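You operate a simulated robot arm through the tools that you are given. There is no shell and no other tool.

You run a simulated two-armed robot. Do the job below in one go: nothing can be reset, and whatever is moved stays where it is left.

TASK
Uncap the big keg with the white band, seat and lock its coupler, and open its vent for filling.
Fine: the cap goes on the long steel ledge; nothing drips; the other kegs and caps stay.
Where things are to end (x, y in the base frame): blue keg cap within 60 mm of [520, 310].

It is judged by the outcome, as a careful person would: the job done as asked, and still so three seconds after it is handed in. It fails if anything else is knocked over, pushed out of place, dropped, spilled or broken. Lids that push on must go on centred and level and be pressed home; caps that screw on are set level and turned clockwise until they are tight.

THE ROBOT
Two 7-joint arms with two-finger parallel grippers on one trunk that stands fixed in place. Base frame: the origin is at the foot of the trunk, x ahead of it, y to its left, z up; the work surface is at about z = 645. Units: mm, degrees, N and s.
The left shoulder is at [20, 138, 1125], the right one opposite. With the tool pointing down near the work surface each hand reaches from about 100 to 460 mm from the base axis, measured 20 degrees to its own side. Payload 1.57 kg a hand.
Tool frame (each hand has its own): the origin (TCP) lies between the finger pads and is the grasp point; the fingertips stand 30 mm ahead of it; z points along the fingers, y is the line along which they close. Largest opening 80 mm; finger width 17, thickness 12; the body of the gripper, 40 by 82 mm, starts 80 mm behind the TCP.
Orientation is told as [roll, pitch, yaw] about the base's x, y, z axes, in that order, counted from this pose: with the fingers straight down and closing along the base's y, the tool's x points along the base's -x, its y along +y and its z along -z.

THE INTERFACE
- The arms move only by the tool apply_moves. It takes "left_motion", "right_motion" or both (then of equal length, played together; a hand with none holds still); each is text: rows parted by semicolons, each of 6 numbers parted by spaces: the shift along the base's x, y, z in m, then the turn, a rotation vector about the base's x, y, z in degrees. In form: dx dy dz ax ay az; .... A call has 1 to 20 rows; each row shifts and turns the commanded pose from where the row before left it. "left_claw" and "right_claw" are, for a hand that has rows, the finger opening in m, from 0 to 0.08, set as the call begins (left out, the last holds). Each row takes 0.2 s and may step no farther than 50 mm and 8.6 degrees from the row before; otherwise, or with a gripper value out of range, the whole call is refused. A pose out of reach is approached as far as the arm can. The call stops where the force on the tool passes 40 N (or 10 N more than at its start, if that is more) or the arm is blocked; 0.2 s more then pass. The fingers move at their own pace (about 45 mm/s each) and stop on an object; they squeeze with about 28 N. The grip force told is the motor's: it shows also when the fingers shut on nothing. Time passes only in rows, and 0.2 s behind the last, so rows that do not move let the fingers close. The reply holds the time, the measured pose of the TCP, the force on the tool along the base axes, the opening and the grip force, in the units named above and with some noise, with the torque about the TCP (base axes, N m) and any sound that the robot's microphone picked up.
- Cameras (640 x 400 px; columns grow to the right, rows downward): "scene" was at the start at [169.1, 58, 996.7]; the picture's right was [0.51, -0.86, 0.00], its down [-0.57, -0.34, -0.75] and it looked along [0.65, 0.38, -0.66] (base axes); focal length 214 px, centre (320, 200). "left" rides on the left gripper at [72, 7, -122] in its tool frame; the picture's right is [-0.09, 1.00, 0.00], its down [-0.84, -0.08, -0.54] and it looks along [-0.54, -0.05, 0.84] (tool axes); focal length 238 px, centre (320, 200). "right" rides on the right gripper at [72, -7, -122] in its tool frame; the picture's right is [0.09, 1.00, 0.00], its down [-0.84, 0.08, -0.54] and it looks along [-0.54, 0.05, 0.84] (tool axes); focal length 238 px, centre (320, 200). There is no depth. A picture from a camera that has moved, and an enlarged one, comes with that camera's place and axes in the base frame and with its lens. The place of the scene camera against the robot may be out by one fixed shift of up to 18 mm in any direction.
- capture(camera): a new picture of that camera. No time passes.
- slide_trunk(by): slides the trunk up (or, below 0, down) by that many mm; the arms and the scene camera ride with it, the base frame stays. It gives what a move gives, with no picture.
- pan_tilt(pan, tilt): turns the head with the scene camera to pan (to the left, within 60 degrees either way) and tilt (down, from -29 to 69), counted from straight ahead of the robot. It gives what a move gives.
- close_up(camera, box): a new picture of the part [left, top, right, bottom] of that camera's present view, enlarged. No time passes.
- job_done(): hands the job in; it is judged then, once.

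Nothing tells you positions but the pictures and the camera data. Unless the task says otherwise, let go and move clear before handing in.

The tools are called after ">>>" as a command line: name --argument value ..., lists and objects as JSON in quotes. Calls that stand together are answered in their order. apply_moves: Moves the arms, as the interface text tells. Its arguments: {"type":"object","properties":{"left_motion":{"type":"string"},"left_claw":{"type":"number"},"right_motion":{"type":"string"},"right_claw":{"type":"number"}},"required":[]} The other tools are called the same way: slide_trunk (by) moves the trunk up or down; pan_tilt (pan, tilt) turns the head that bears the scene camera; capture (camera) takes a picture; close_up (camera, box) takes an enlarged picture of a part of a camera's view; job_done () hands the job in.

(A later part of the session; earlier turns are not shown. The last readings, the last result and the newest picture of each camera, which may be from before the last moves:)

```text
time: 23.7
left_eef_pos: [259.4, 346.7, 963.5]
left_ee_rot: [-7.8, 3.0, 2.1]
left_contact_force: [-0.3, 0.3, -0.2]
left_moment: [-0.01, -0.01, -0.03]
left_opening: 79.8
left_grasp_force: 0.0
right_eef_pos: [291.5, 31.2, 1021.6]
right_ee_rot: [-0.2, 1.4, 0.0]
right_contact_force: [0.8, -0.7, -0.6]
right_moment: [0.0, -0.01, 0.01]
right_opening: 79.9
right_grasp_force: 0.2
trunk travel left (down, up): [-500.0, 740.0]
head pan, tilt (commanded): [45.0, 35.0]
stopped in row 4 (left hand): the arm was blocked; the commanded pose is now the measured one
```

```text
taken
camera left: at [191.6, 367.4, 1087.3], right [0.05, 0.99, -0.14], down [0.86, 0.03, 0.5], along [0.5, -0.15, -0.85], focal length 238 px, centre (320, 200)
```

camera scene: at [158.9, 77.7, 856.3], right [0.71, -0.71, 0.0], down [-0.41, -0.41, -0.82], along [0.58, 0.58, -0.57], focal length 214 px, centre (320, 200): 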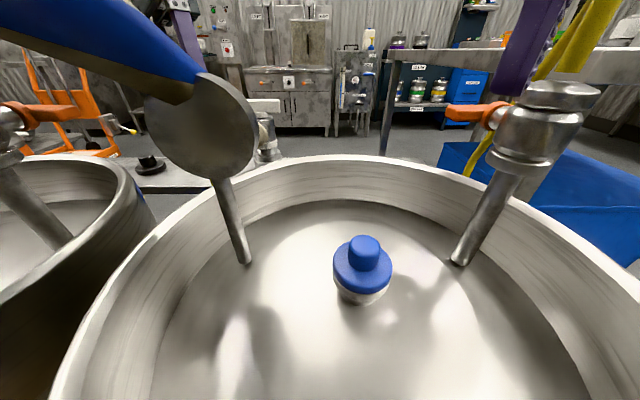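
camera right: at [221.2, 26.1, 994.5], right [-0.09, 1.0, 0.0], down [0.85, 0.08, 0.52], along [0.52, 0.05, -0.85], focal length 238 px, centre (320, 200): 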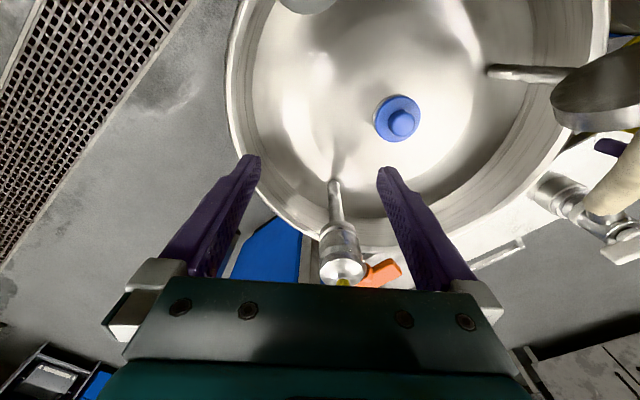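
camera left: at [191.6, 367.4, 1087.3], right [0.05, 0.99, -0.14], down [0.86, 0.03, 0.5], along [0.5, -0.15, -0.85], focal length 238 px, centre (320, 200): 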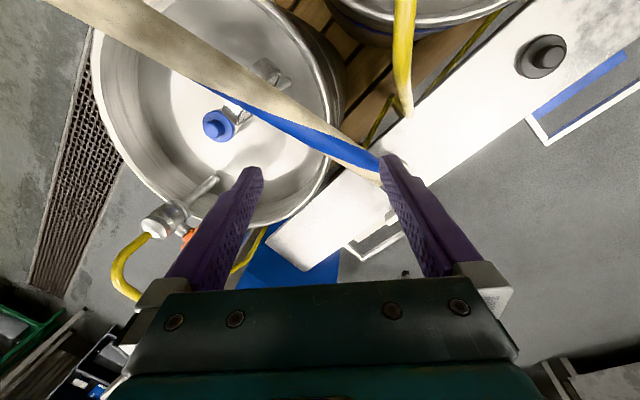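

The arm seems to sit in a joint limit up here. I'll move it down and toward the keg centre while levelling the wrist.

>>> apply_moves --left_motion "0 -0.03 -0.01 2 -1 -1;0 -0.03 -0.01 2 -1 -1;0 -0.03 -0.01 2 -1 0;0 -0.03 -0.01 1.8 0 0"

```text
time: 24.4
left_eef_pos: [249.9, 268.8, 926.5]
left_ee_rot: [-14.8, 2.0, 4.4]
left_contact_force: [-0.6, 0.6, -0.2]
left_moment: [-0.02, -0.02, -0.01]
left_opening: 80.2
left_grasp_force: 0.0
right_eef_pos: [291.2, 32.6, 1021.4]
right_ee_rot: [-0.2, 1.4, 0.0]
right_contact_force: [-0.9, 0.2, 0.5]
right_moment: [-0.03, 0.03, 0.03]
right_opening: 80.4
right_grasp_force: 0.1
trunk travel left (down, up): [-500.0, 740.0]
head pan, tilt (commanded): [45.0, 35.0]
stopped in row 3 (left hand): the arm was blocked; the commanded pose is now the measured one
```

The wrist tilts as I move toward the keg, so something limits the arm. I'll look at the arm itself.

>>> pan_tilt --pan 60 --tilt 10

>>> capture --camera "scene"

>>> pan_tilt --pan 60 --tilt -20

>>> capture --camera "scene"

>>> capture --camera "right"

```text
time: 25.2
left_eef_pos: [249.5, 268.7, 927.1]
left_ee_rot: [-14.8, 1.9, 4.3]
left_contact_force: [0.0, -0.1, -0.1]
left_moment: [0.01, 0.01, 0.02]
left_opening: 80.0
left_grasp_force: 0.2
right_eef_pos: [289.7, 31.9, 1021.9]
right_ee_rot: [-0.2, 1.4, 0.1]
right_contact_force: [-0.9, -0.5, -0.7]
right_moment: [-0.01, -0.01, -0.03]
right_opening: 80.2
right_grasp_force: 0.2
trunk travel left (down, up): [-500.0, 740.0]
head pan, tilt (commanded): [60.0, 10.0]
```

```text
taken
camera scene: at [143.2, 95.9, 1046.4], right [0.87, -0.5, 0.0], down [-0.09, -0.15, -0.98], along [0.49, 0.85, -0.17], focal length 214 px, centre (320, 200)
```

scene: 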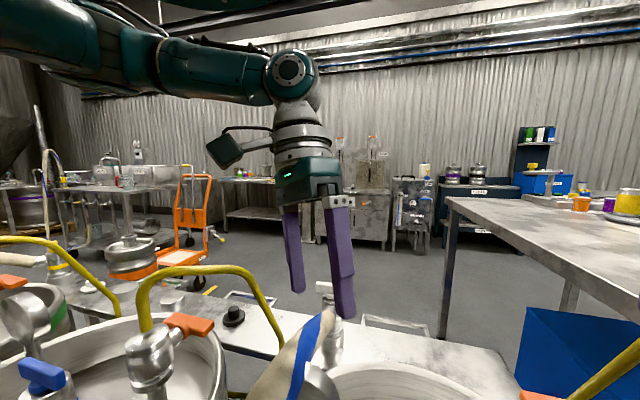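

```text
time: 26.2
left_eef_pos: [250.2, 269.1, 926.6]
left_ee_rot: [-14.6, 1.9, 4.4]
left_contact_force: [0.2, -0.6, 1.1]
left_moment: [0.0, -0.02, 0.02]
left_opening: 79.9
left_grasp_force: 0.1
right_eef_pos: [290.3, 31.7, 1020.8]
right_ee_rot: [-0.2, 1.4, 0.2]
right_contact_force: [-0.8, 0.4, 0.1]
right_moment: [-0.01, -0.02, 0.02]
right_opening: 80.2
right_grasp_force: 0.2
trunk travel left (down, up): [-500.0, 740.0]
head pan, tilt (commanded): [60.0, -20.0]
```

```text
taken
camera scene: at [134.7, 81.3, 1091.7], right [0.87, -0.5, 0.0], down [0.17, 0.3, -0.94], along [0.47, 0.81, 0.34], focal length 214 px, centre (320, 200)
```

scene: 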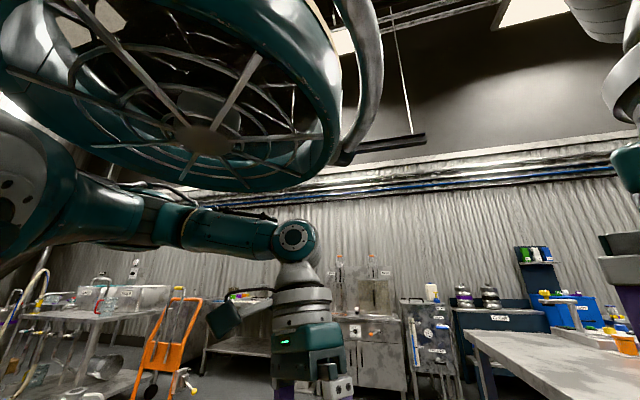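

```text
taken
camera right: at [221.2, 26.1, 1144.2], right [-0.09, 1.0, 0.0], down [0.85, 0.08, 0.52], along [0.52, 0.05, -0.85], focal length 238 px, centre (320, 200)
```

right: 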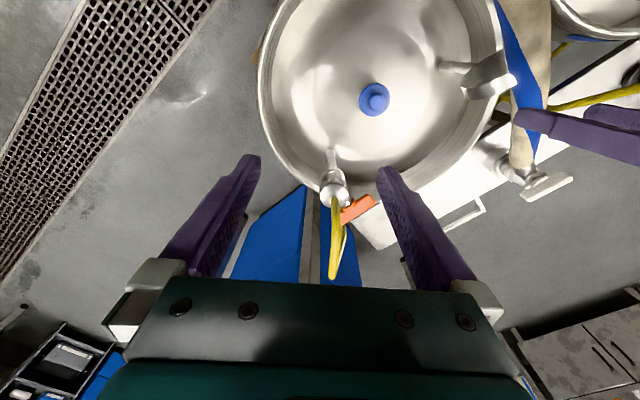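

The arm is folded near its limit because the hand is high relative to the shoulder. I'll raise the trunk so the hand works lower relative to the shoulder, then cross above the hose to the cap.

>>> slide_trunk --by 200

>>> apply_moves --left_motion "0.005 -0.01 -0.04 3.5 -0.5 -1;0.005 -0.02 -0.04 3.5 -0.5 -1;0.005 -0.02 -0.03 3.5 -0.5 -1;0.005 -0.02 -0.03 3 -0.5 -1;0 0 0 1.3 0 -0.4"

```text
time: 28.4
left_eef_pos: [250.2, 268.1, 1128.1]
left_ee_rot: [-14.7, 1.8, 4.4]
left_contact_force: [0.2, 1.4, 0.4]
left_moment: [0.02, 0.01, -0.01]
left_opening: 79.7
left_grasp_force: 0.1
right_eef_pos: [290.8, 31.4, 1221.5]
right_ee_rot: [-0.2, 1.4, 0.1]
right_contact_force: [-0.1, 0.1, -0.7]
right_moment: [0.01, 0.02, 0.01]
right_opening: 79.9
right_grasp_force: 0.2
trunk travel left (down, up): [-700.0, 540.0]
head pan, tilt (commanded): [60.0, -20.0]
```

```text
time: 28.9
left_eef_pos: [250.4, 238.7, 1061.7]
left_ee_rot: [-19.6, 1.8, 11.7]
left_contact_force: [0.6, -1.0, -0.1]
left_moment: [0.02, -0.04, 0.0]
left_opening: 79.9
left_grasp_force: 0.1
right_eef_pos: [290.7, 30.9, 1221.6]
right_ee_rot: [-0.2, 1.4, 0.0]
right_contact_force: [-0.1, -0.6, 0.9]
right_moment: [-0.02, -0.04, -0.01]
right_opening: 80.1
right_grasp_force: 0.1
trunk travel left (down, up): [-700.0, 540.0]
head pan, tilt (commanded): [60.0, -20.0]
stopped in row 2 (left hand): the arm was blocked; the commanded pose is now the measured one
```

The wrist bend is the limit: it needs the forearm sloping down. I'll raise the trunk further and then lower the hand without forcing the rotation.

>>> slide_trunk --by 200

>>> apply_moves --left_motion "0 0 -0.04 0 0 0;0 0 -0.04 0 0 0;0 0 -0.04 0 0 0;0 0 -0.04 0 0 0;0 0 -0.04 0 0 0"

```text
time: 31.1
left_eef_pos: [250.9, 238.3, 1262.0]
left_ee_rot: [-19.5, 1.8, 11.6]
left_contact_force: [0.1, -0.4, -0.3]
left_moment: [0.01, 0.01, -0.04]
left_opening: 80.0
left_grasp_force: 0.1
right_eef_pos: [290.2, 31.9, 1422.0]
right_ee_rot: [-0.3, 1.4, 0.0]
right_contact_force: [0.5, -0.1, -0.2]
right_moment: [0.0, 0.0, 0.01]
right_opening: 80.2
right_grasp_force: 0.1
trunk travel left (down, up): [-900.0, 340.0]
head pan, tilt (commanded): [60.0, -20.0]
```

```text
time: 31.9
left_eef_pos: [239.3, 251.0, 1164.0]
left_ee_rot: [-23.0, 3.7, 20.9]
left_contact_force: [0.3, -0.3, 0.8]
left_moment: [0.01, 0.01, 0.0]
left_opening: 80.1
left_grasp_force: 0.0
left hand out of reach, approached as far as the arm can: row 3
right_eef_pos: [289.9, 32.1, 1422.3]
right_ee_rot: [-0.3, 1.3, 0.0]
right_contact_force: [0.6, -0.4, 0.4]
right_moment: [0.01, 0.0, 0.01]
right_opening: 80.1
right_grasp_force: 0.1
trunk travel left (down, up): [-900.0, 340.0]
head pan, tilt (commanded): [60.0, -20.0]
stopped in row 3 (left hand): the arm was blocked; the commanded pose is now the measured one
```

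Still limited; I'll look at the arm's posture now.

>>> pan_tilt --pan 60 --tilt 0

>>> capture --camera "scene"

>>> pan_tilt --pan 30 --tilt -15

>>> capture --camera "scene"

>>> pan_tilt --pan -45 --tilt -5

>>> capture --camera "scene"

```text
time: 32.7
left_eef_pos: [239.3, 250.1, 1165.1]
left_ee_rot: [-23.0, 3.6, 20.8]
left_contact_force: [0.0, 0.0, 0.0]
left_moment: [-0.01, 0.0, 0.01]
left_opening: 80.0
left_grasp_force: 0.1
right_eef_pos: [290.8, 31.5, 1422.5]
right_ee_rot: [-0.3, 1.4, 0.0]
right_contact_force: [0.5, 0.3, -0.2]
right_moment: [0.0, 0.01, -0.01]
right_opening: 80.0
right_grasp_force: 0.0
trunk travel left (down, up): [-900.0, 340.0]
head pan, tilt (commanded): [60.0, 0.0]
```

```text
taken
camera scene: at [141.7, 93.3, 1462.5], right [0.87, -0.5, 0.0], down [0.0, 0.0, -1.0], along [0.5, 0.87, 0.0], focal length 214 px, centre (320, 200)
```

scene: 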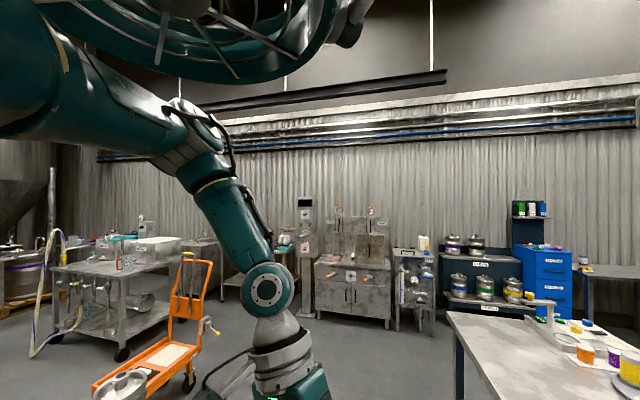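

```text
time: 33.7
left_eef_pos: [238.7, 250.9, 1165.2]
left_ee_rot: [-23.1, 3.7, 20.9]
left_contact_force: [-0.3, -0.1, -0.4]
left_moment: [0.01, -0.02, 0.01]
left_opening: 80.2
left_grasp_force: 0.0
right_eef_pos: [290.4, 31.6, 1421.5]
right_ee_rot: [-0.2, 1.4, 0.0]
right_contact_force: [0.0, 0.1, 0.1]
right_moment: [0.0, -0.01, 0.01]
right_opening: 79.9
right_grasp_force: 0.0
trunk travel left (down, up): [-900.0, 340.0]
head pan, tilt (commanded): [30.0, -15.0]
```

```text
taken
camera scene: at [166.3, 55.7, 1484.9], right [0.5, -0.87, 0.0], down [0.22, 0.13, -0.97], along [0.84, 0.48, 0.26], focal length 214 px, centre (320, 200)
```

scene: 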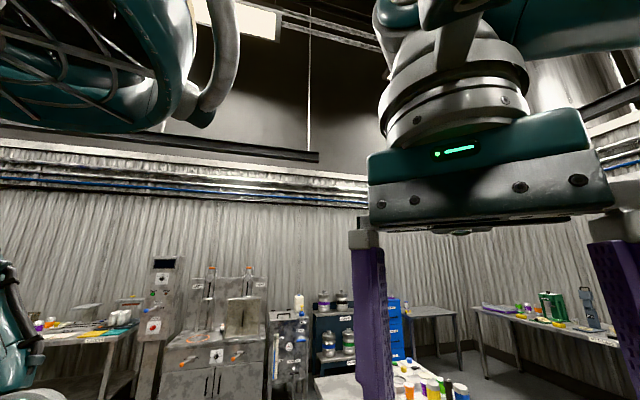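

```text
time: 35.1
left_eef_pos: [240.3, 250.2, 1165.1]
left_ee_rot: [-23.0, 3.6, 20.8]
left_contact_force: [-0.8, 0.9, 0.2]
left_moment: [-0.02, 0.01, 0.04]
left_opening: 80.1
left_grasp_force: 0.1
right_eef_pos: [291.8, 31.4, 1421.4]
right_ee_rot: [-0.2, 1.4, 0.0]
right_contact_force: [0.9, 1.0, 0.8]
right_moment: [0.05, 0.02, 0.01]
right_opening: 80.1
right_grasp_force: 0.1
trunk travel left (down, up): [-900.0, 340.0]
head pan, tilt (commanded): [-45.0, -5.0]
```

```text
taken
camera scene: at [158.5, -46.4, 1470.2], right [-0.71, -0.71, 0.0], down [0.06, -0.06, -1.0], along [0.7, -0.7, 0.09], focal length 214 px, centre (320, 200)
```

scene: 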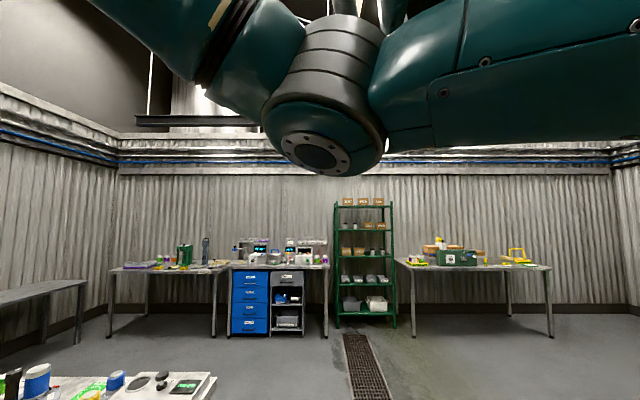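

I suspect the last wrist joint is at its stop, with yaw being pushed positive. I'll try turning the hand further in that free direction while levelling it.

>>> apply_moves --left_motion "0 0 0 0 0 8;0 0 0 0 0 8;0 0 0 4 0 6;0 0 0 6 0 0;0 0 0 6 0 0;0 0 0 6 0 0"

```text
time: 35.7
left_eef_pos: [219.4, 258.1, 1156.0]
left_ee_rot: [-28.2, 9.1, 47.8]
left_contact_force: [0.4, 0.1, 0.3]
left_moment: [-0.01, -0.06, -0.02]
left_opening: 80.2
left_grasp_force: 0.1
right_eef_pos: [289.8, 31.4, 1422.3]
right_ee_rot: [-0.2, 1.4, -0.1]
right_contact_force: [-0.2, -0.7, 1.0]
right_moment: [-0.03, -0.02, 0.0]
right_opening: 79.9
right_grasp_force: 0.0
trunk travel left (down, up): [-900.0, 340.0]
head pan, tilt (commanded): [-45.0, -5.0]
stopped in row 2 (left hand): the arm was blocked; the commanded pose is now the measured one
```

That made it worse, so I'll undo by turning the other way and watch the response.

>>> apply_moves --left_motion "0 0 0 0 0 -8;0 0 0 0 0 -8"

```text
time: 36.3
left_eef_pos: [219.4, 257.7, 1157.1]
left_ee_rot: [-28.2, 9.3, 31.8]
left_contact_force: [0.2, -0.1, -0.2]
left_moment: [0.03, 0.01, -0.03]
left_opening: 80.1
left_grasp_force: 0.1
right_eef_pos: [291.0, 31.6, 1422.4]
right_ee_rot: [-0.3, 1.4, -0.1]
right_contact_force: [0.1, 1.1, -0.2]
right_moment: [0.02, -0.01, -0.02]
right_opening: 79.9
right_grasp_force: 0.0
trunk travel left (down, up): [-900.0, 340.0]
head pan, tilt (commanded): [-45.0, -5.0]
```

Turning negative is followed exactly. I'll continue that way and level the hand.

>>> apply_moves --left_motion "0 0 0 0 0 -8;0 0 0 0 0 -8;0 0 0 0 0 -8;0 0 0 0 0 -8"

>>> apply_moves --left_motion "0 0 0 5 0 0;0 0 0 5 0 0"

```text
time: 37.3
left_eef_pos: [199.1, 264.4, 1163.9]
left_ee_rot: [-31.2, 10.6, 6.3]
left_contact_force: [-0.2, -0.5, 0.7]
left_moment: [-0.01, 0.02, 0.02]
left_opening: 80.1
left_grasp_force: 0.0
left hand out of reach, approached as far as the arm can: row 2, 3, 4
right_eef_pos: [291.2, 31.1, 1420.8]
right_ee_rot: [-0.3, 1.4, 0.0]
right_contact_force: [0.3, -0.6, -0.1]
right_moment: [0.0, 0.01, 0.03]
right_opening: 80.3
right_grasp_force: 0.1
trunk travel left (down, up): [-900.0, 340.0]
head pan, tilt (commanded): [-45.0, -5.0]
```

```text
time: 37.6
left_eef_pos: [193.8, 270.5, 1158.4]
left_ee_rot: [-28.5, 11.2, 8.1]
left_contact_force: [0.1, -0.8, -0.1]
left_moment: [-0.01, -0.01, -0.01]
left_opening: 79.9
left_grasp_force: 0.2
right_eef_pos: [291.1, 32.1, 1421.8]
right_ee_rot: [-0.3, 1.4, 0.0]
right_contact_force: [0.7, 0.9, -0.3]
right_moment: [-0.01, -0.03, 0.01]
right_opening: 80.0
right_grasp_force: 0.1
trunk travel left (down, up): [-900.0, 340.0]
head pan, tilt (commanded): [-45.0, -5.0]
stopped in row 1 (left hand): the arm was blocked; the commanded pose is now the measured one
```

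I'll try translating toward the region straight ahead-left (20° azimuth), where the hand's reach is best, before levelling.

>>> apply_moves --left_motion "0.03 -0.01 0 0 0 0;0.03 -0.01 0 0 0 0"

```text
time: 38.4
left_eef_pos: [220.2, 262.7, 1170.4]
left_ee_rot: [-30.3, 14.3, 14.1]
left_contact_force: [0.3, 0.6, -0.1]
left_moment: [-0.02, -0.03, 0.0]
left_opening: 80.1
left_grasp_force: 0.0
left hand out of reach, approached as far as the arm can: row 1, 2
right_eef_pos: [291.0, 31.8, 1422.6]
right_ee_rot: [-0.3, 1.4, 0.0]
right_contact_force: [-0.5, 0.2, 0.2]
right_moment: [0.0, -0.04, 0.02]
right_opening: 80.1
right_grasp_force: 0.1
trunk travel left (down, up): [-900.0, 340.0]
head pan, tilt (commanded): [-45.0, -5.0]
stopped in row 2 (left hand): the arm was blocked; the commanded pose is now the measured one
```

I'll go back toward the original relative pose (where the wrist was level), up here in free space, and re-approach by a different path.

>>> apply_moves --left_motion "0.006 0.018 0.03 0 0 0;0.006 0.018 0.03 0 0 0;0.006 0.018 0.03 0 0 0;0.006 0.018 0.03 0 0 0"

```text
time: 39.4
left_eef_pos: [246.4, 334.8, 1292.7]
left_ee_rot: [-30.5, 14.0, 13.8]
left_contact_force: [0.5, 0.2, 0.1]
left_moment: [-0.02, -0.01, 0.0]
left_opening: 80.1
left_grasp_force: 0.0
right_eef_pos: [289.6, 31.2, 1421.6]
right_ee_rot: [-0.3, 1.3, 0.0]
right_contact_force: [-0.3, 0.1, -0.6]
right_moment: [0.03, 0.02, 0.03]
right_opening: 79.9
right_grasp_force: 0.1
trunk travel left (down, up): [-900.0, 340.0]
head pan, tilt (commanded): [-45.0, -5.0]
```

>>> apply_moves --left_motion "0.006 0.018 0.03 3 -1.5 -1.5;0.006 0.018 0.03 3 -1.5 -1.5;0.006 0.018 0.03 4 -1.5 -1.5;0.006 0.018 0.02 4 -1.5 -1.5;0 0 0 4 -2 -2;0 0 0 4 -2 -2;0 0 0 4 -2 -2"

```text
time: 41.0
left_eef_pos: [271.2, 407.7, 1404.4]
left_ee_rot: [-6.6, -2.6, 4.1]
left_contact_force: [-0.2, -1.4, 0.4]
left_moment: [-0.01, 0.01, 0.05]
left_opening: 80.2
left_grasp_force: 0.1
right_eef_pos: [291.6, 32.5, 1420.9]
right_ee_rot: [-0.3, 1.4, 0.1]
right_contact_force: [0.1, 0.4, 0.2]
right_moment: [0.0, -0.03, 0.0]
right_opening: 80.1
right_grasp_force: 0.1
trunk travel left (down, up): [-900.0, 340.0]
head pan, tilt (commanded): [-45.0, -5.0]
```

Back near the starting relative pose and responsive. Now I'll stretch forward to re-pose the elbow.

>>> apply_moves --left_motion "0.01 -0.01 -0.01 3 1.3 -2;0.02 -0.01 -0.01 3 1.3 -2;0.03 -0.01 -0.01 0 0 0;0.03 -0.02 -0.01 0 0 0;0.03 -0.02 -0.01 0 0 0"

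>>> pan_tilt --pan 60 --tilt -5

>>> capture --camera "scene"

```text
time: 41.6
left_eef_pos: [305.2, 369.3, 1377.3]
left_ee_rot: [-14.1, -6.6, 4.0]
left_contact_force: [-0.1, 0.1, -0.2]
left_moment: [0.02, 0.02, 0.0]
left_opening: 79.7
left_grasp_force: 0.0
right_eef_pos: [290.6, 31.2, 1421.6]
right_ee_rot: [-0.3, 1.3, 0.0]
right_contact_force: [-0.4, -1.1, -0.8]
right_moment: [-0.03, 0.0, 0.0]
right_opening: 79.7
right_grasp_force: 0.1
trunk travel left (down, up): [-900.0, 340.0]
head pan, tilt (commanded): [-45.0, -5.0]
stopped in row 3 (left hand): the arm was blocked; the commanded pose is now the measured one
```

```text
time: 43.5
left_eef_pos: [303.4, 369.3, 1376.3]
left_ee_rot: [-14.3, -6.1, 3.8]
left_contact_force: [0.2, 0.6, 0.9]
left_moment: [-0.02, 0.01, 0.0]
left_opening: 80.0
left_grasp_force: 0.0
right_eef_pos: [290.3, 31.6, 1421.4]
right_ee_rot: [-0.2, 1.4, 0.1]
right_contact_force: [0.3, 0.7, 0.2]
right_moment: [0.06, -0.01, 0.02]
right_opening: 80.1
right_grasp_force: 0.1
trunk travel left (down, up): [-900.0, 340.0]
head pan, tilt (commanded): [60.0, -5.0]
```

```text
taken
camera scene: at [140.5, 91.1, 1470.2], right [0.87, -0.5, 0.0], down [0.04, 0.08, -1.0], along [0.5, 0.86, 0.09], focal length 214 px, centre (320, 200)
```

scene: 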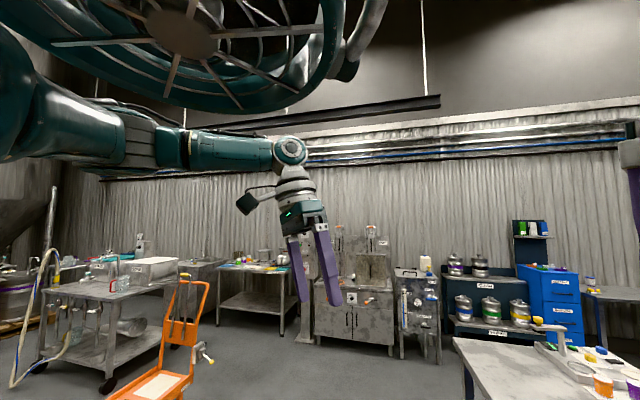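

The left forearm's roll joint appears to be at its stop because the elbow sits far out to the side. I'll look at the right arm's posture for comparison.

>>> pan_tilt --pan -20 --tilt -29

>>> capture --camera "scene"

>>> pan_tilt --pan -60 --tilt -29

>>> capture --camera "scene"

>>> pan_tilt --pan 60 --tilt -29

>>> capture --camera "scene"

```text
time: 45.0
left_eef_pos: [303.7, 367.5, 1374.8]
left_ee_rot: [-14.2, -6.1, 3.9]
left_contact_force: [0.2, 0.3, -0.5]
left_moment: [0.03, 0.02, -0.01]
left_opening: 79.9
left_grasp_force: 0.0
right_eef_pos: [289.7, 31.9, 1422.2]
right_ee_rot: [-0.2, 1.4, -0.1]
right_contact_force: [-0.1, -0.4, 0.3]
right_moment: [-0.01, -0.02, -0.01]
right_opening: 80.1
right_grasp_force: 0.1
trunk travel left (down, up): [-900.0, 340.0]
head pan, tilt (commanded): [-20.0, -28.6]
```

```text
taken
camera scene: at [159.6, -7.5, 1502.5], right [-0.34, -0.94, 0.0], down [0.45, -0.16, -0.88], along [0.82, -0.3, 0.48], focal length 214 px, centre (320, 200)
```

scene: 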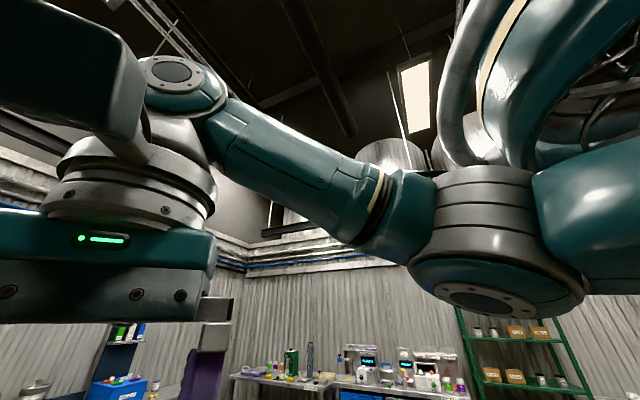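

```text
time: 46.1
left_eef_pos: [302.9, 367.6, 1374.1]
left_ee_rot: [-14.4, -6.0, 3.8]
left_contact_force: [0.1, 0.1, -0.5]
left_moment: [0.0, 0.02, -0.05]
left_opening: 80.1
left_grasp_force: 0.0
right_eef_pos: [290.9, 31.7, 1421.8]
right_ee_rot: [-0.1, 1.4, 0.0]
right_contact_force: [0.5, 0.0, 0.1]
right_moment: [0.0, -0.01, 0.02]
right_opening: 80.0
right_grasp_force: 0.0
trunk travel left (down, up): [-900.0, 340.0]
head pan, tilt (commanded): [-60.0, -28.6]
```

```text
taken
camera scene: at [130.2, -42.6, 1502.5], right [-0.87, -0.5, 0.0], down [0.24, -0.41, -0.88], along [0.44, -0.76, 0.48], focal length 214 px, centre (320, 200)
```

scene: 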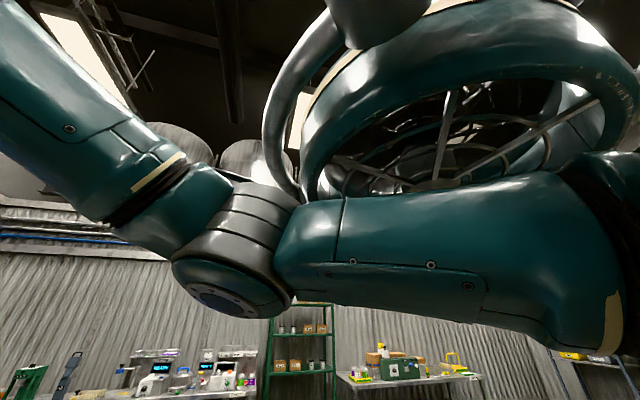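

```text
time: 48.1
left_eef_pos: [303.0, 368.2, 1373.5]
left_ee_rot: [-14.4, -6.0, 3.8]
left_contact_force: [0.3, 0.0, 0.4]
left_moment: [0.0, -0.05, 0.05]
left_opening: 79.9
left_grasp_force: 0.1
right_eef_pos: [290.1, 31.2, 1420.7]
right_ee_rot: [-0.2, 1.4, 0.1]
right_contact_force: [-0.6, 0.6, -0.6]
right_moment: [-0.02, 0.03, 0.03]
right_opening: 80.1
right_grasp_force: 0.1
trunk travel left (down, up): [-900.0, 340.0]
head pan, tilt (commanded): [60.0, -28.6]
```

```text
taken
camera scene: at [130.2, 73.4, 1502.5], right [0.87, -0.5, 0.0], down [0.24, 0.41, -0.88], along [0.44, 0.76, 0.48], focal length 214 px, centre (320, 200)
```

scene: 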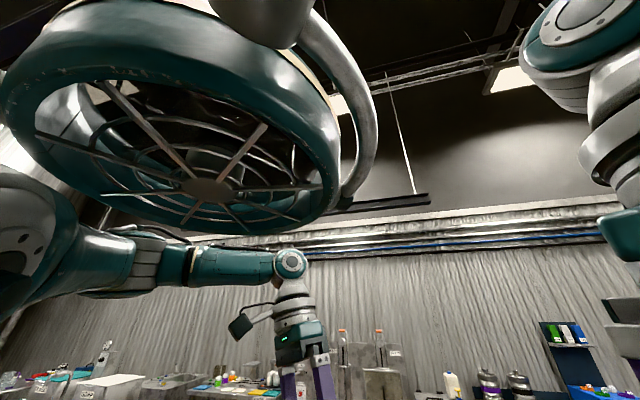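

The arm's shoulder may be near a singular posture where it lags behind fast commands. I'll test slow, small steps to level the wrist.

>>> apply_moves --left_motion "0 0 0 1 0.5 -0.3;0 0 0 1 0.5 -0.3;0 0 0 1 0.5 -0.3;0 0 0 1 0.5 -0.3;0 0 0 1 0.5 -0.3;0 0 0 1 0.5 -0.3;0 0 0 1 0.5 -0.3;0 0 0 1 0.5 -0.3"

```text
time: 49.6
left_eef_pos: [294.5, 361.5, 1352.3]
left_ee_rot: [-14.7, -2.3, 4.1]
left_contact_force: [0.0, -0.5, -0.1]
left_moment: [0.0, -0.01, 0.02]
left_opening: 80.1
left_grasp_force: 0.0
right_eef_pos: [290.5, 31.2, 1420.5]
right_ee_rot: [-0.4, 1.4, -0.1]
right_contact_force: [-0.1, 0.1, -0.2]
right_moment: [-0.01, -0.02, -0.04]
right_opening: 80.1
right_grasp_force: 0.1
trunk travel left (down, up): [-900.0, 340.0]
head pan, tilt (commanded): [60.0, -28.6]
stopped in row 7 (left hand): the arm was blocked; the commanded pose is now the measured one
```

The forearm roll joint is clamped in this branch. I'll move the right hand well to the side, then bring the left hand across at a higher relative level with the tilt it likes, and straighten it at the centre (mirroring the right arm's good posture).

>>> apply_moves --right_motion "-0.005 -0.04 0 0 0 0;-0.005 -0.04 0 0 0 0;-0.005 -0.04 0 0 0 0;-0.005 -0.04 0 0 0 0;-0.005 -0.04 0 0 0 0" --left_motion "0 0.005 0.01 -4 0 0;0 0.005 0.015 -4 0 0;0 0.005 0.015 -4 0 0;0 0.005 0.015 -4 0 0;0 0.005 0.015 0 0 0"

```text
time: 50.7
left_eef_pos: [288.7, 381.7, 1398.3]
left_ee_rot: [-33.4, -0.5, 5.8]
left_contact_force: [0.7, 0.4, -0.6]
left_moment: [-0.03, 0.01, -0.01]
left_opening: 80.0
left_grasp_force: 0.1
right_eef_pos: [254.8, -147.4, 1383.4]
right_ee_rot: [-8.4, 8.9, 0.5]
right_contact_force: [0.3, 0.3, -0.6]
right_moment: [0.01, 0.03, 0.02]
right_opening: 79.9
right_grasp_force: 0.1
trunk travel left (down, up): [-900.0, 340.0]
head pan, tilt (commanded): [60.0, -28.6]
stopped in row 5 (right hand): the arm was blocked; the commanded pose is now the measured one
```

The right arm shows the same limit at this height, so the level is simply too high for a downward tool this close in. I'll test with the right arm going down (free space) to learn what works.

>>> apply_moves --right_motion "0 0 -0.03 0 0 0;0 0 -0.03 0 0 0;0 0 -0.03 0 0 0;0 0 -0.03 0 0 0;0 0 -0.03 0 0 0"

```text
time: 51.9
left_eef_pos: [288.5, 381.4, 1398.2]
left_ee_rot: [-33.6, -0.5, 5.8]
left_contact_force: [0.0, -0.4, 0.8]
left_moment: [-0.01, 0.0, 0.0]
left_opening: 80.0
left_grasp_force: 0.1
right_eef_pos: [254.7, -144.8, 1232.4]
right_ee_rot: [-8.5, 8.8, 0.5]
right_contact_force: [-1.0, -0.5, -0.3]
right_moment: [0.02, 0.02, 0.04]
right_opening: 80.0
right_grasp_force: 0.1
trunk travel left (down, up): [-900.0, 340.0]
head pan, tilt (commanded): [60.0, -28.6]
```

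>>> apply_moves --right_motion "0 0 -0.02 2 -2 0;0 0 -0.02 2 -2 0;0 0 -0.02 2 -2 0;0 0 -0.02 2.4 -2.6 0"

```text
time: 52.9
left_eef_pos: [288.7, 381.1, 1399.2]
left_ee_rot: [-33.6, -0.5, 5.8]
left_contact_force: [-0.1, 0.4, -0.1]
left_moment: [0.01, 0.07, 0.0]
left_opening: 80.4
left_grasp_force: 0.0
right_eef_pos: [255.7, -147.5, 1155.0]
right_ee_rot: [-0.2, 0.0, 1.2]
right_contact_force: [-0.7, 0.8, 1.0]
right_moment: [0.03, 0.04, 0.01]
right_opening: 80.0
right_grasp_force: 0.1
trunk travel left (down, up): [-900.0, 340.0]
head pan, tilt (commanded): [60.0, -28.6]
```

The right arm recovers fully when lower. I'll compare elbow positions to learn the good branch.

>>> pan_tilt --pan -60 --tilt 0

>>> capture --camera "scene"

>>> pan_tilt --pan 60 --tilt 0

>>> capture --camera "scene"

```text
time: 54.9
left_eef_pos: [288.9, 381.9, 1399.2]
left_ee_rot: [-33.5, -0.6, 5.8]
left_contact_force: [-0.5, 0.2, 0.0]
left_moment: [0.01, 0.0, 0.02]
left_opening: 80.3
left_grasp_force: 0.1
right_eef_pos: [254.3, -147.2, 1154.3]
right_ee_rot: [-0.2, 0.1, 1.1]
right_contact_force: [0.8, 0.2, 0.1]
right_moment: [0.0, 0.04, 0.04]
right_opening: 79.9
right_grasp_force: 0.0
trunk travel left (down, up): [-900.0, 340.0]
head pan, tilt (commanded): [-60.0, 0.0]
```

```text
taken
camera scene: at [141.7, -62.5, 1462.5], right [-0.87, -0.5, 0.0], down [0.0, 0.0, -1.0], along [0.5, -0.87, 0.0], focal length 214 px, centre (320, 200)
```

scene: 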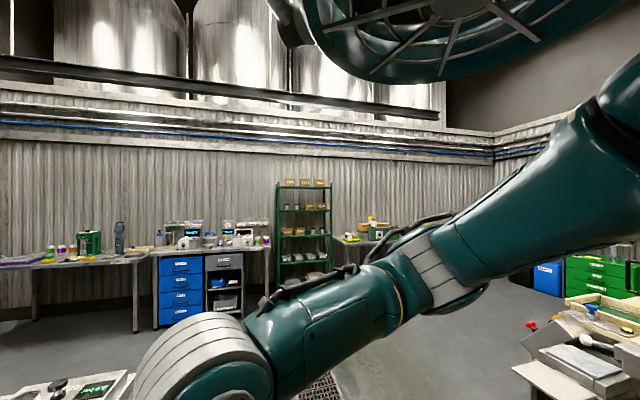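

```text
time: 56.9
left_eef_pos: [289.3, 381.4, 1398.4]
left_ee_rot: [-33.6, -0.5, 5.8]
left_contact_force: [0.2, 0.3, -0.2]
left_moment: [-0.01, 0.02, 0.04]
left_opening: 80.0
left_grasp_force: 0.0
right_eef_pos: [255.2, -147.9, 1154.0]
right_ee_rot: [-0.3, 0.0, 1.0]
right_contact_force: [-0.5, -0.4, -0.3]
right_moment: [0.01, 0.0, 0.01]
right_opening: 79.9
right_grasp_force: 0.0
trunk travel left (down, up): [-900.0, 340.0]
head pan, tilt (commanded): [60.0, 0.0]
```

```text
taken
camera scene: at [141.7, 93.3, 1462.4], right [0.87, -0.5, 0.0], down [0.0, 0.0, -1.0], along [0.5, 0.87, 0.0], focal length 214 px, centre (320, 200)
```

scene: 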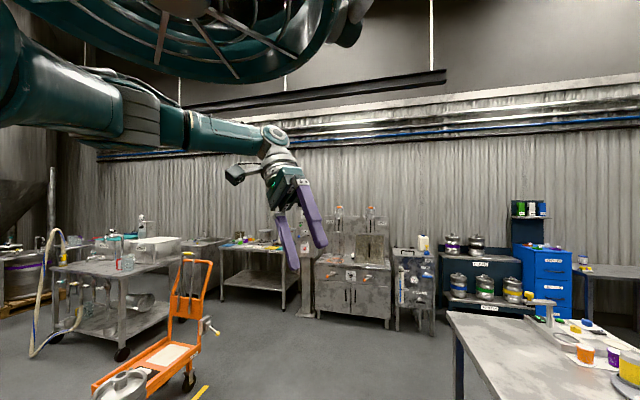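

The good branch has the upper arm pointing forward with a low elbow; the left arm's upper arm points straight sideways. I'll carry the left hand across to the centre at this height, keeping the tilt, to swing its elbow forward.

>>> apply_moves --left_motion "0 -0.025 0 0 0 0;0 -0.025 0 0 0 0;0 -0.025 0 0 0 0;0 -0.025 0 0 0 0;0 -0.025 0 0 0 0;0 -0.025 0 0 0 0;0 -0.025 0 0 0 0;0 -0.025 0 0 0 0;0 -0.025 0 0 0 0;0 -0.025 0 0 0 0"

```text
time: 58.5
left_eef_pos: [285.9, 204.3, 1396.6]
left_ee_rot: [-42.6, 1.2, 9.4]
left_contact_force: [-0.1, 1.0, 0.7]
left_moment: [-0.01, 0.0, -0.02]
left_opening: 79.9
left_grasp_force: 0.2
right_eef_pos: [254.5, -147.3, 1153.6]
right_ee_rot: [-0.1, 0.1, 1.1]
right_contact_force: [1.0, 0.0, -0.3]
right_moment: [0.0, 0.01, 0.03]
right_opening: 80.3
right_grasp_force: 0.1
trunk travel left (down, up): [-900.0, 340.0]
head pan, tilt (commanded): [60.0, 0.0]
stopped in row 8 (left hand): the arm was blocked; the commanded pose is now the measured one
```

>>> apply_moves --left_motion "0 0 0 -4 0 0;0 -0.02 0 -4 0 0;0.005 -0.02 0 -4 0 0;0.005 -0.02 0 -3 0 0;0.005 -0.02 0 -3 0 0;0.005 -0.02 0 -3 0 0;0.005 -0.02 0 -3 0 0;0.005 -0.02 0 -3 0 0"

>>> capture --camera "scene"

```text
time: 60.3
left_eef_pos: [295.0, 73.0, 1418.5]
left_ee_rot: [-69.0, 5.2, 8.1]
left_contact_force: [-0.5, -0.2, 0.3]
left_moment: [0.03, -0.04, 0.0]
left_opening: 79.9
left_grasp_force: 0.1
left hand out of reach, approached as far as the arm can: row 7, 8
right_eef_pos: [253.9, -146.9, 1154.7]
right_ee_rot: [-0.2, 0.1, 1.1]
right_contact_force: [-1.3, 0.4, -0.3]
right_moment: [0.0, 0.01, 0.0]
right_opening: 80.2
right_grasp_force: 0.1
trunk travel left (down, up): [-900.0, 340.0]
head pan, tilt (commanded): [60.0, 0.0]
```

```text
taken
camera scene: at [141.7, 93.3, 1462.4], right [0.87, -0.5, 0.0], down [0.0, 0.0, -1.0], along [0.5, 0.87, 0.0], focal length 214 px, centre (320, 200)
```

scene: 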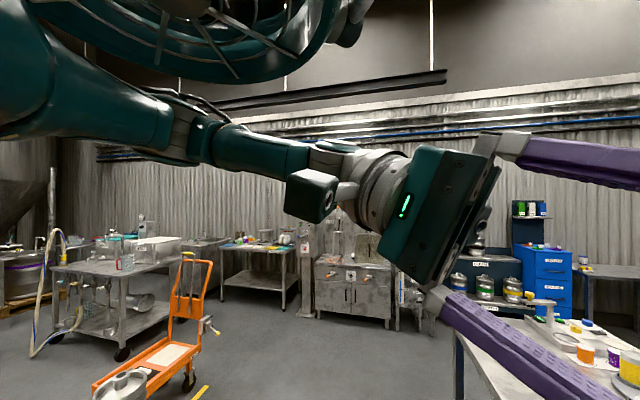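

The elbow should bulge sideways from the shoulder–wrist line. I'll stretch the arm forward up here (elbow then follows the line), levelling the wrist on the way, before lowering and retracting.

>>> apply_moves --left_motion "0.015 0.015 0 4 0 -0.5;0.015 0.015 0 4 0 -0.5;0.015 0.015 0 4 0 -0.5;0.015 0.015 0 4 0 -0.5;0.015 0.015 0 4 0 -0.5;0.015 0.015 0 4 -0.5 -0.5"

```text
time: 61.3
left_eef_pos: [354.4, 167.3, 1413.5]
left_ee_rot: [-59.8, 5.9, 15.4]
left_contact_force: [0.4, -0.2, 0.5]
left_moment: [0.01, 0.0, 0.0]
left_opening: 79.8
left_grasp_force: 0.1
right_eef_pos: [254.4, -147.6, 1153.1]
right_ee_rot: [-0.2, 0.0, 1.1]
right_contact_force: [0.7, -0.4, -0.3]
right_moment: [-0.03, -0.01, 0.01]
right_opening: 79.9
right_grasp_force: 0.1
trunk travel left (down, up): [-900.0, 340.0]
head pan, tilt (commanded): [60.0, 0.0]
stopped in row 4 (left hand): the arm was blocked; the commanded pose is now the measured one
```

I'll probe which directions are free from this posture with small slow single-axis moves.

>>> apply_moves --left_motion "0.01 0 0 0 0 0;0.01 0 0 0 0 0;0.01 0 0 0 0 0"

>>> apply_moves --left_motion "0 0 -0.01 0 0 0;0 0 -0.01 0 0 0;0 0 -0.01 0 0 0"

>>> apply_moves --left_motion "0 0.01 0 0 0 0;0 0.01 0 0 0 0;0 0.01 0 0 0 0"

>>> apply_moves --left_motion "0 0 0 0 3 0;0 0 0 0 3 0"

>>> apply_moves --left_motion "0 0 0 0 0 -3;0 0 0 0 0 -3"

```text
time: 62.3
left_eef_pos: [386.8, 193.6, 1415.8]
left_ee_rot: [-62.3, 6.5, 19.9]
left_contact_force: [0.2, -0.2, 0.5]
left_moment: [-0.01, 0.0, 0.01]
left_opening: 80.2
left_grasp_force: 0.1
right_eef_pos: [254.9, -147.9, 1153.7]
right_ee_rot: [-0.2, 0.2, 1.1]
right_contact_force: [-1.1, 0.9, 0.3]
right_moment: [0.02, 0.02, -0.06]
right_opening: 80.2
right_grasp_force: 0.1
trunk travel left (down, up): [-900.0, 340.0]
head pan, tilt (commanded): [60.0, 0.0]
stopped in row 3 (left hand): the arm was blocked; the commanded pose is now the measured one
```

```text
time: 63.1
left_eef_pos: [379.2, 193.1, 1392.8]
left_ee_rot: [-62.1, 6.1, 19.9]
left_contact_force: [0.1, -0.5, 0.4]
left_moment: [0.02, 0.01, 0.02]
left_opening: 80.0
left_grasp_force: 0.1
left hand out of reach, approached as far as the arm can: row 2, 3
right_eef_pos: [254.2, -146.4, 1154.6]
right_ee_rot: [-0.2, 0.1, 1.2]
right_contact_force: [0.3, 0.7, -0.9]
right_moment: [-0.01, -0.01, 0.04]
right_opening: 80.0
right_grasp_force: 0.0
trunk travel left (down, up): [-900.0, 340.0]
head pan, tilt (commanded): [60.0, 0.0]
```

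```text
time: 63.9
left_eef_pos: [377.9, 223.9, 1394.1]
left_ee_rot: [-62.1, 6.1, 20.0]
left_contact_force: [0.1, 0.6, 0.4]
left_moment: [0.03, 0.0, 0.01]
left_opening: 80.2
left_grasp_force: 0.1
right_eef_pos: [254.9, -147.0, 1154.2]
right_ee_rot: [-0.2, 0.0, 1.2]
right_contact_force: [0.0, -0.4, 0.3]
right_moment: [0.0, 0.02, -0.03]
right_opening: 79.9
right_grasp_force: 0.2
trunk travel left (down, up): [-900.0, 340.0]
head pan, tilt (commanded): [60.0, 0.0]
```

```text
time: 64.5
left_eef_pos: [376.6, 223.0, 1395.4]
left_ee_rot: [-60.0, 11.8, 20.2]
left_contact_force: [0.6, -0.3, -0.6]
left_moment: [0.0, 0.0, -0.05]
left_opening: 80.0
left_grasp_force: 0.0
right_eef_pos: [254.9, -147.3, 1154.0]
right_ee_rot: [-0.2, 0.1, 1.1]
right_contact_force: [-0.1, -0.3, 0.0]
right_moment: [0.03, -0.01, -0.01]
right_opening: 80.2
right_grasp_force: 0.0
trunk travel left (down, up): [-900.0, 340.0]
head pan, tilt (commanded): [60.0, 0.0]
```

```text
time: 65.1
left_eef_pos: [363.5, 220.8, 1403.0]
left_ee_rot: [-59.9, 11.8, 14.2]
left_contact_force: [0.3, 0.9, 0.6]
left_moment: [-0.01, -0.02, 0.02]
left_opening: 79.9
left_grasp_force: 0.0
left hand out of reach, approached as far as the arm can: row 1, 2
right_eef_pos: [254.4, -147.8, 1154.8]
right_ee_rot: [-0.3, 0.2, 1.1]
right_contact_force: [-1.1, 0.1, 0.0]
right_moment: [0.0, -0.01, -0.01]
right_opening: 79.8
right_grasp_force: 0.1
trunk travel left (down, up): [-900.0, 340.0]
head pan, tilt (commanded): [60.0, 0.0]
```

+y is free while forward motion of the elbow is blocked. I'll go back to the original relative pose, level the hand, and probe from there.

>>> apply_moves --left_motion "-0.01 0.02 0 0 0 0;-0.01 0.02 0 0 0 0;-0.01 0.02 0 2 0 0;-0.01 0.02 0 4 -1 0;-0.01 0.02 0 5 -1 0;-0.01 0.02 0 5 -1 -1;-0.01 0.02 0 5 -1 -2;-0.01 0.02 0 5 -2 -2;-0.01 0.02 0 5 -2 -2;-0.01 0 0 5 -2 -2"

```text
time: 67.3
left_eef_pos: [265.1, 401.3, 1402.9]
left_ee_rot: [-27.0, -6.1, 7.1]
left_contact_force: [1.0, 0.3, 0.5]
left_moment: [-0.04, 0.03, -0.01]
left_opening: 80.0
left_grasp_force: 0.1
right_eef_pos: [255.0, -146.7, 1155.0]
right_ee_rot: [-0.1, 0.0, 1.1]
right_contact_force: [-0.7, 0.0, -0.4]
right_moment: [-0.02, 0.04, 0.0]
right_opening: 80.1
right_grasp_force: 0.0
trunk travel left (down, up): [-900.0, 340.0]
head pan, tilt (commanded): [60.0, 0.0]
```

>>> apply_moves --left_motion "0 0 0 5 1 -1.4;0 0 0 5 1 -1.4;0 0 0 5 1 -1.4;0 0 0 5 1 -1.4;0 0 0 5 1 -1"

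>>> capture --camera "scene"

```text
time: 68.5
left_eef_pos: [264.6, 400.3, 1404.4]
left_ee_rot: [-1.9, -2.3, -1.4]
left_contact_force: [-0.7, -0.5, 0.4]
left_moment: [-0.03, 0.0, -0.01]
left_opening: 80.0
left_grasp_force: 0.1
right_eef_pos: [254.9, -147.3, 1153.4]
right_ee_rot: [-0.2, 0.0, 1.1]
right_contact_force: [0.0, -0.3, 0.2]
right_moment: [0.0, -0.01, 0.02]
right_opening: 79.9
right_grasp_force: 0.1
trunk travel left (down, up): [-900.0, 340.0]
head pan, tilt (commanded): [60.0, 0.0]
```

```text
taken
camera scene: at [141.7, 93.3, 1462.4], right [0.87, -0.5, 0.0], down [0.0, 0.0, -1.0], along [0.5, 0.87, 0.0], focal length 214 px, centre (320, 200)
```

scene: 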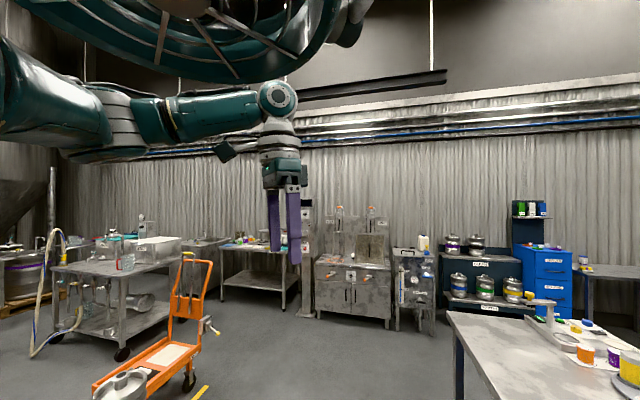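

The left hand is level again at the original relative pose. Now I'll go straight down slowly from here and watch.

>>> apply_moves --left_motion "0 0 -0.02 0 0 0;0 0 -0.02 0 0 0;0 0 -0.02 0 0 0;0 0 -0.02 0 0 0;0 0 -0.02 0 0 0"

>>> capture --camera "scene"

```text
time: 69.7
left_eef_pos: [263.5, 399.7, 1304.4]
left_ee_rot: [-1.8, -2.1, -1.4]
left_contact_force: [0.0, 0.8, -0.5]
left_moment: [-0.02, 0.0, 0.0]
left_opening: 80.1
left_grasp_force: 0.1
right_eef_pos: [255.1, -147.1, 1153.6]
right_ee_rot: [-0.2, 0.1, 1.0]
right_contact_force: [-0.3, -0.5, -0.6]
right_moment: [0.03, 0.02, 0.01]
right_opening: 80.3
right_grasp_force: 0.0
trunk travel left (down, up): [-900.0, 340.0]
head pan, tilt (commanded): [60.0, 0.0]
```

```text
taken
camera scene: at [141.7, 93.3, 1462.5], right [0.87, -0.5, 0.0], down [0.0, 0.0, -1.0], along [0.5, 0.87, 0.0], focal length 214 px, centre (320, 200)
```

scene: 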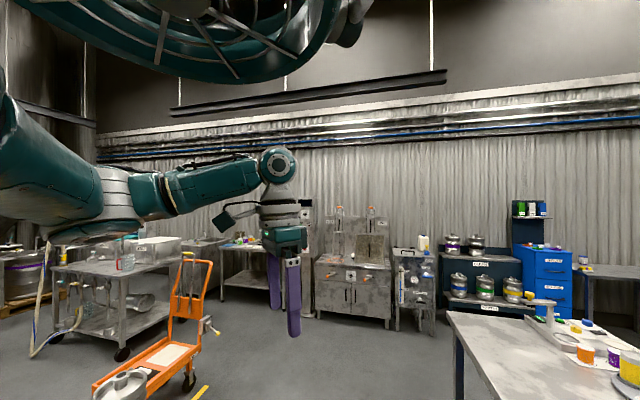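

That works: the elbow is now going low. Continue down, then toward the centre.

>>> apply_moves --left_motion "0 0 -0.02 0 0 0;0 0 -0.02 0 0 0;0 0 -0.02 0 0 0;0 0 -0.02 0 0 0;0 0 -0.02 0 0 0;0 0 -0.02 0 0 0"

>>> apply_moves --left_motion "0 -0.02 0 0 0 0;0 -0.02 0 0 0 0;0 -0.02 0 0 0 0"

```text
time: 71.1
left_eef_pos: [263.5, 401.8, 1181.6]
left_ee_rot: [-1.7, -2.2, -1.4]
left_contact_force: [0.1, 0.4, 0.5]
left_moment: [0.01, 0.02, -0.02]
left_opening: 79.9
left_grasp_force: 0.1
right_eef_pos: [255.3, -146.8, 1155.2]
right_ee_rot: [-0.2, 0.1, 1.1]
right_contact_force: [-0.8, 0.0, 0.8]
right_moment: [0.0, 0.02, -0.01]
right_opening: 79.9
right_grasp_force: 0.1
trunk travel left (down, up): [-900.0, 340.0]
head pan, tilt (commanded): [60.0, 0.0]
```

```text
time: 71.9
left_eef_pos: [264.7, 341.2, 1182.7]
left_ee_rot: [-1.8, -2.2, -1.4]
left_contact_force: [-0.7, -0.3, 0.1]
left_moment: [0.0, 0.02, 0.0]
left_opening: 80.0
left_grasp_force: 0.0
right_eef_pos: [255.5, -146.5, 1153.5]
right_ee_rot: [-0.2, 0.2, 1.0]
right_contact_force: [-0.2, 0.5, -1.1]
right_moment: [-0.03, -0.01, 0.01]
right_opening: 80.0
right_grasp_force: 0.1
trunk travel left (down, up): [-900.0, 340.0]
head pan, tilt (commanded): [60.0, 0.0]
```

The left arm is in the good branch now. I'll bring it over to above the cap position and check the elbow.

>>> apply_moves --left_motion "0.002 -0.025 0 0 0 0;0.002 -0.025 0 0 0 0;0.002 -0.025 0 0 0 0;0.002 -0.025 0 0 0 0;0.002 -0.025 0 0 0 0;0.003 -0.025 0 0 0 0;0.003 -0.025 0 0 0 0;0.003 -0.025 0 1.8 2.2 1.4"

>>> capture --camera "scene"

>>> capture --camera "left"

```text
time: 73.7
left_eef_pos: [283.8, 141.7, 1182.6]
left_ee_rot: [0.0, 0.0, 0.1]
left_contact_force: [0.5, 1.4, 0.7]
left_moment: [-0.01, 0.02, 0.0]
left_opening: 79.8
left_grasp_force: 0.0
right_eef_pos: [255.5, -147.4, 1154.2]
right_ee_rot: [-0.3, 0.0, 1.1]
right_contact_force: [0.2, 0.3, 0.1]
right_moment: [0.0, 0.02, 0.02]
right_opening: 80.0
right_grasp_force: 0.0
trunk travel left (down, up): [-900.0, 340.0]
head pan, tilt (commanded): [60.0, 0.0]
```

```text
taken
camera scene: at [141.6, 93.4, 1462.5], right [0.87, -0.5, 0.0], down [0.0, 0.0, -1.0], along [0.5, 0.87, 0.0], focal length 214 px, centre (320, 200)
```

scene: 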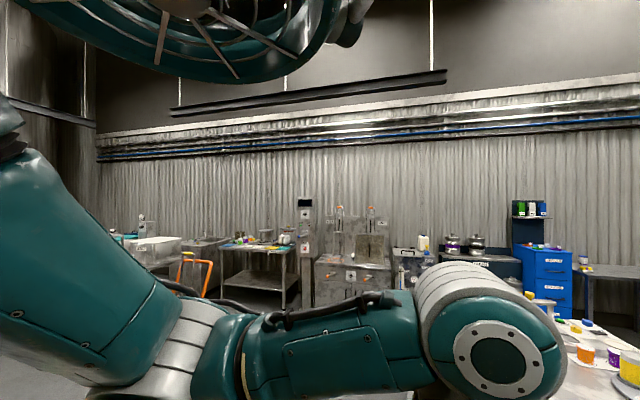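

```text
taken
camera left: at [211.6, 148.5, 1305.3], right [0.09, 1.0, 0.0], down [0.84, -0.08, 0.54], along [0.54, -0.05, -0.84], focal length 238 px, centre (320, 200)
```

left: 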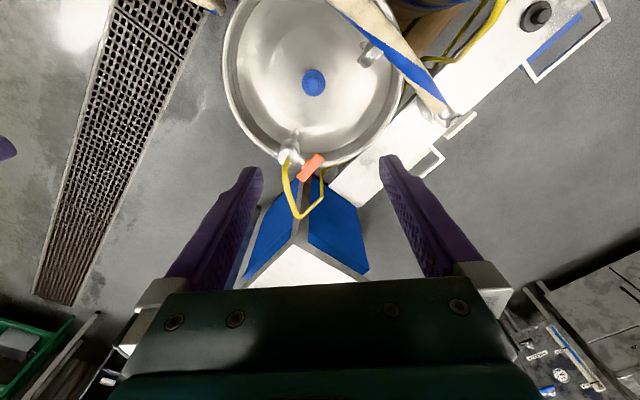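

The left arm is level above the keg. With the trunk around +150 the elbow and forearm stay clear above the hoses, so I'll lower the trunk by 250 and look at the cap from closer.

>>> slide_trunk --by -250

>>> capture --camera "left"

>>> pan_tilt --pan 35 --tilt 50

>>> capture --camera "scene"

```text
time: 76.3
left_eef_pos: [282.5, 142.2, 932.5]
left_ee_rot: [-0.1, 0.0, 0.1]
left_contact_force: [0.4, -0.2, 0.2]
left_moment: [0.0, -0.01, 0.0]
left_opening: 80.0
left_grasp_force: 0.1
right_eef_pos: [255.1, -148.4, 904.2]
right_ee_rot: [-0.2, 0.2, 1.1]
right_contact_force: [-1.0, -0.2, 1.0]
right_moment: [-0.01, 0.0, 0.0]
right_opening: 80.2
right_grasp_force: 0.1
trunk travel left (down, up): [-650.0, 590.0]
head pan, tilt (commanded): [60.0, 0.0]
```

```text
taken
camera left: at [211.7, 148.7, 1055.3], right [0.09, 1.0, 0.0], down [0.84, -0.08, 0.54], along [0.54, -0.05, -0.84], focal length 238 px, centre (320, 200)
```

left: 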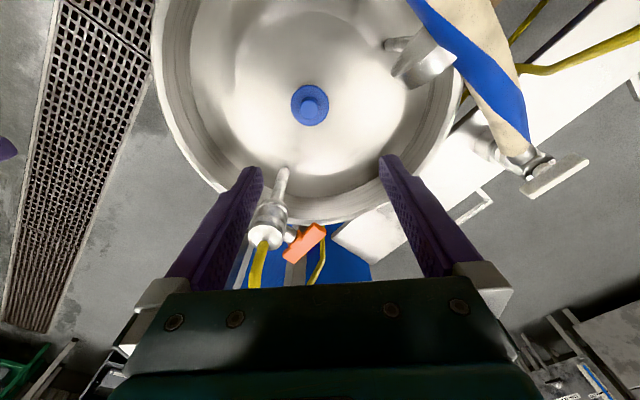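

```text
time: 77.5
left_eef_pos: [284.7, 142.4, 933.0]
left_ee_rot: [-0.1, 0.0, 0.0]
left_contact_force: [0.4, -1.2, 0.8]
left_moment: [-0.02, -0.01, -0.05]
left_opening: 79.9
left_grasp_force: 0.0
right_eef_pos: [256.3, -146.4, 905.0]
right_ee_rot: [-0.2, 0.2, 1.2]
right_contact_force: [-0.6, -0.4, 0.0]
right_moment: [0.0, -0.02, -0.02]
right_opening: 80.0
right_grasp_force: 0.1
trunk travel left (down, up): [-650.0, 590.0]
head pan, tilt (commanded): [35.0, 50.0]
```

```text
taken
camera scene: at [159.8, 59.6, 1134.6], right [0.57, -0.82, 0.0], down [-0.63, -0.44, -0.64], along [0.53, 0.37, -0.77], focal length 214 px, centre (320, 200)
```

scene: 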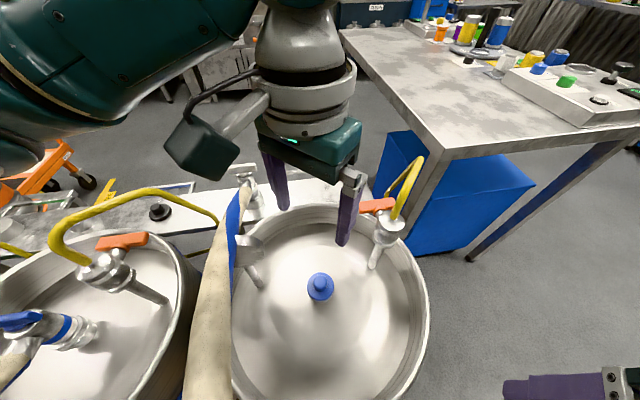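

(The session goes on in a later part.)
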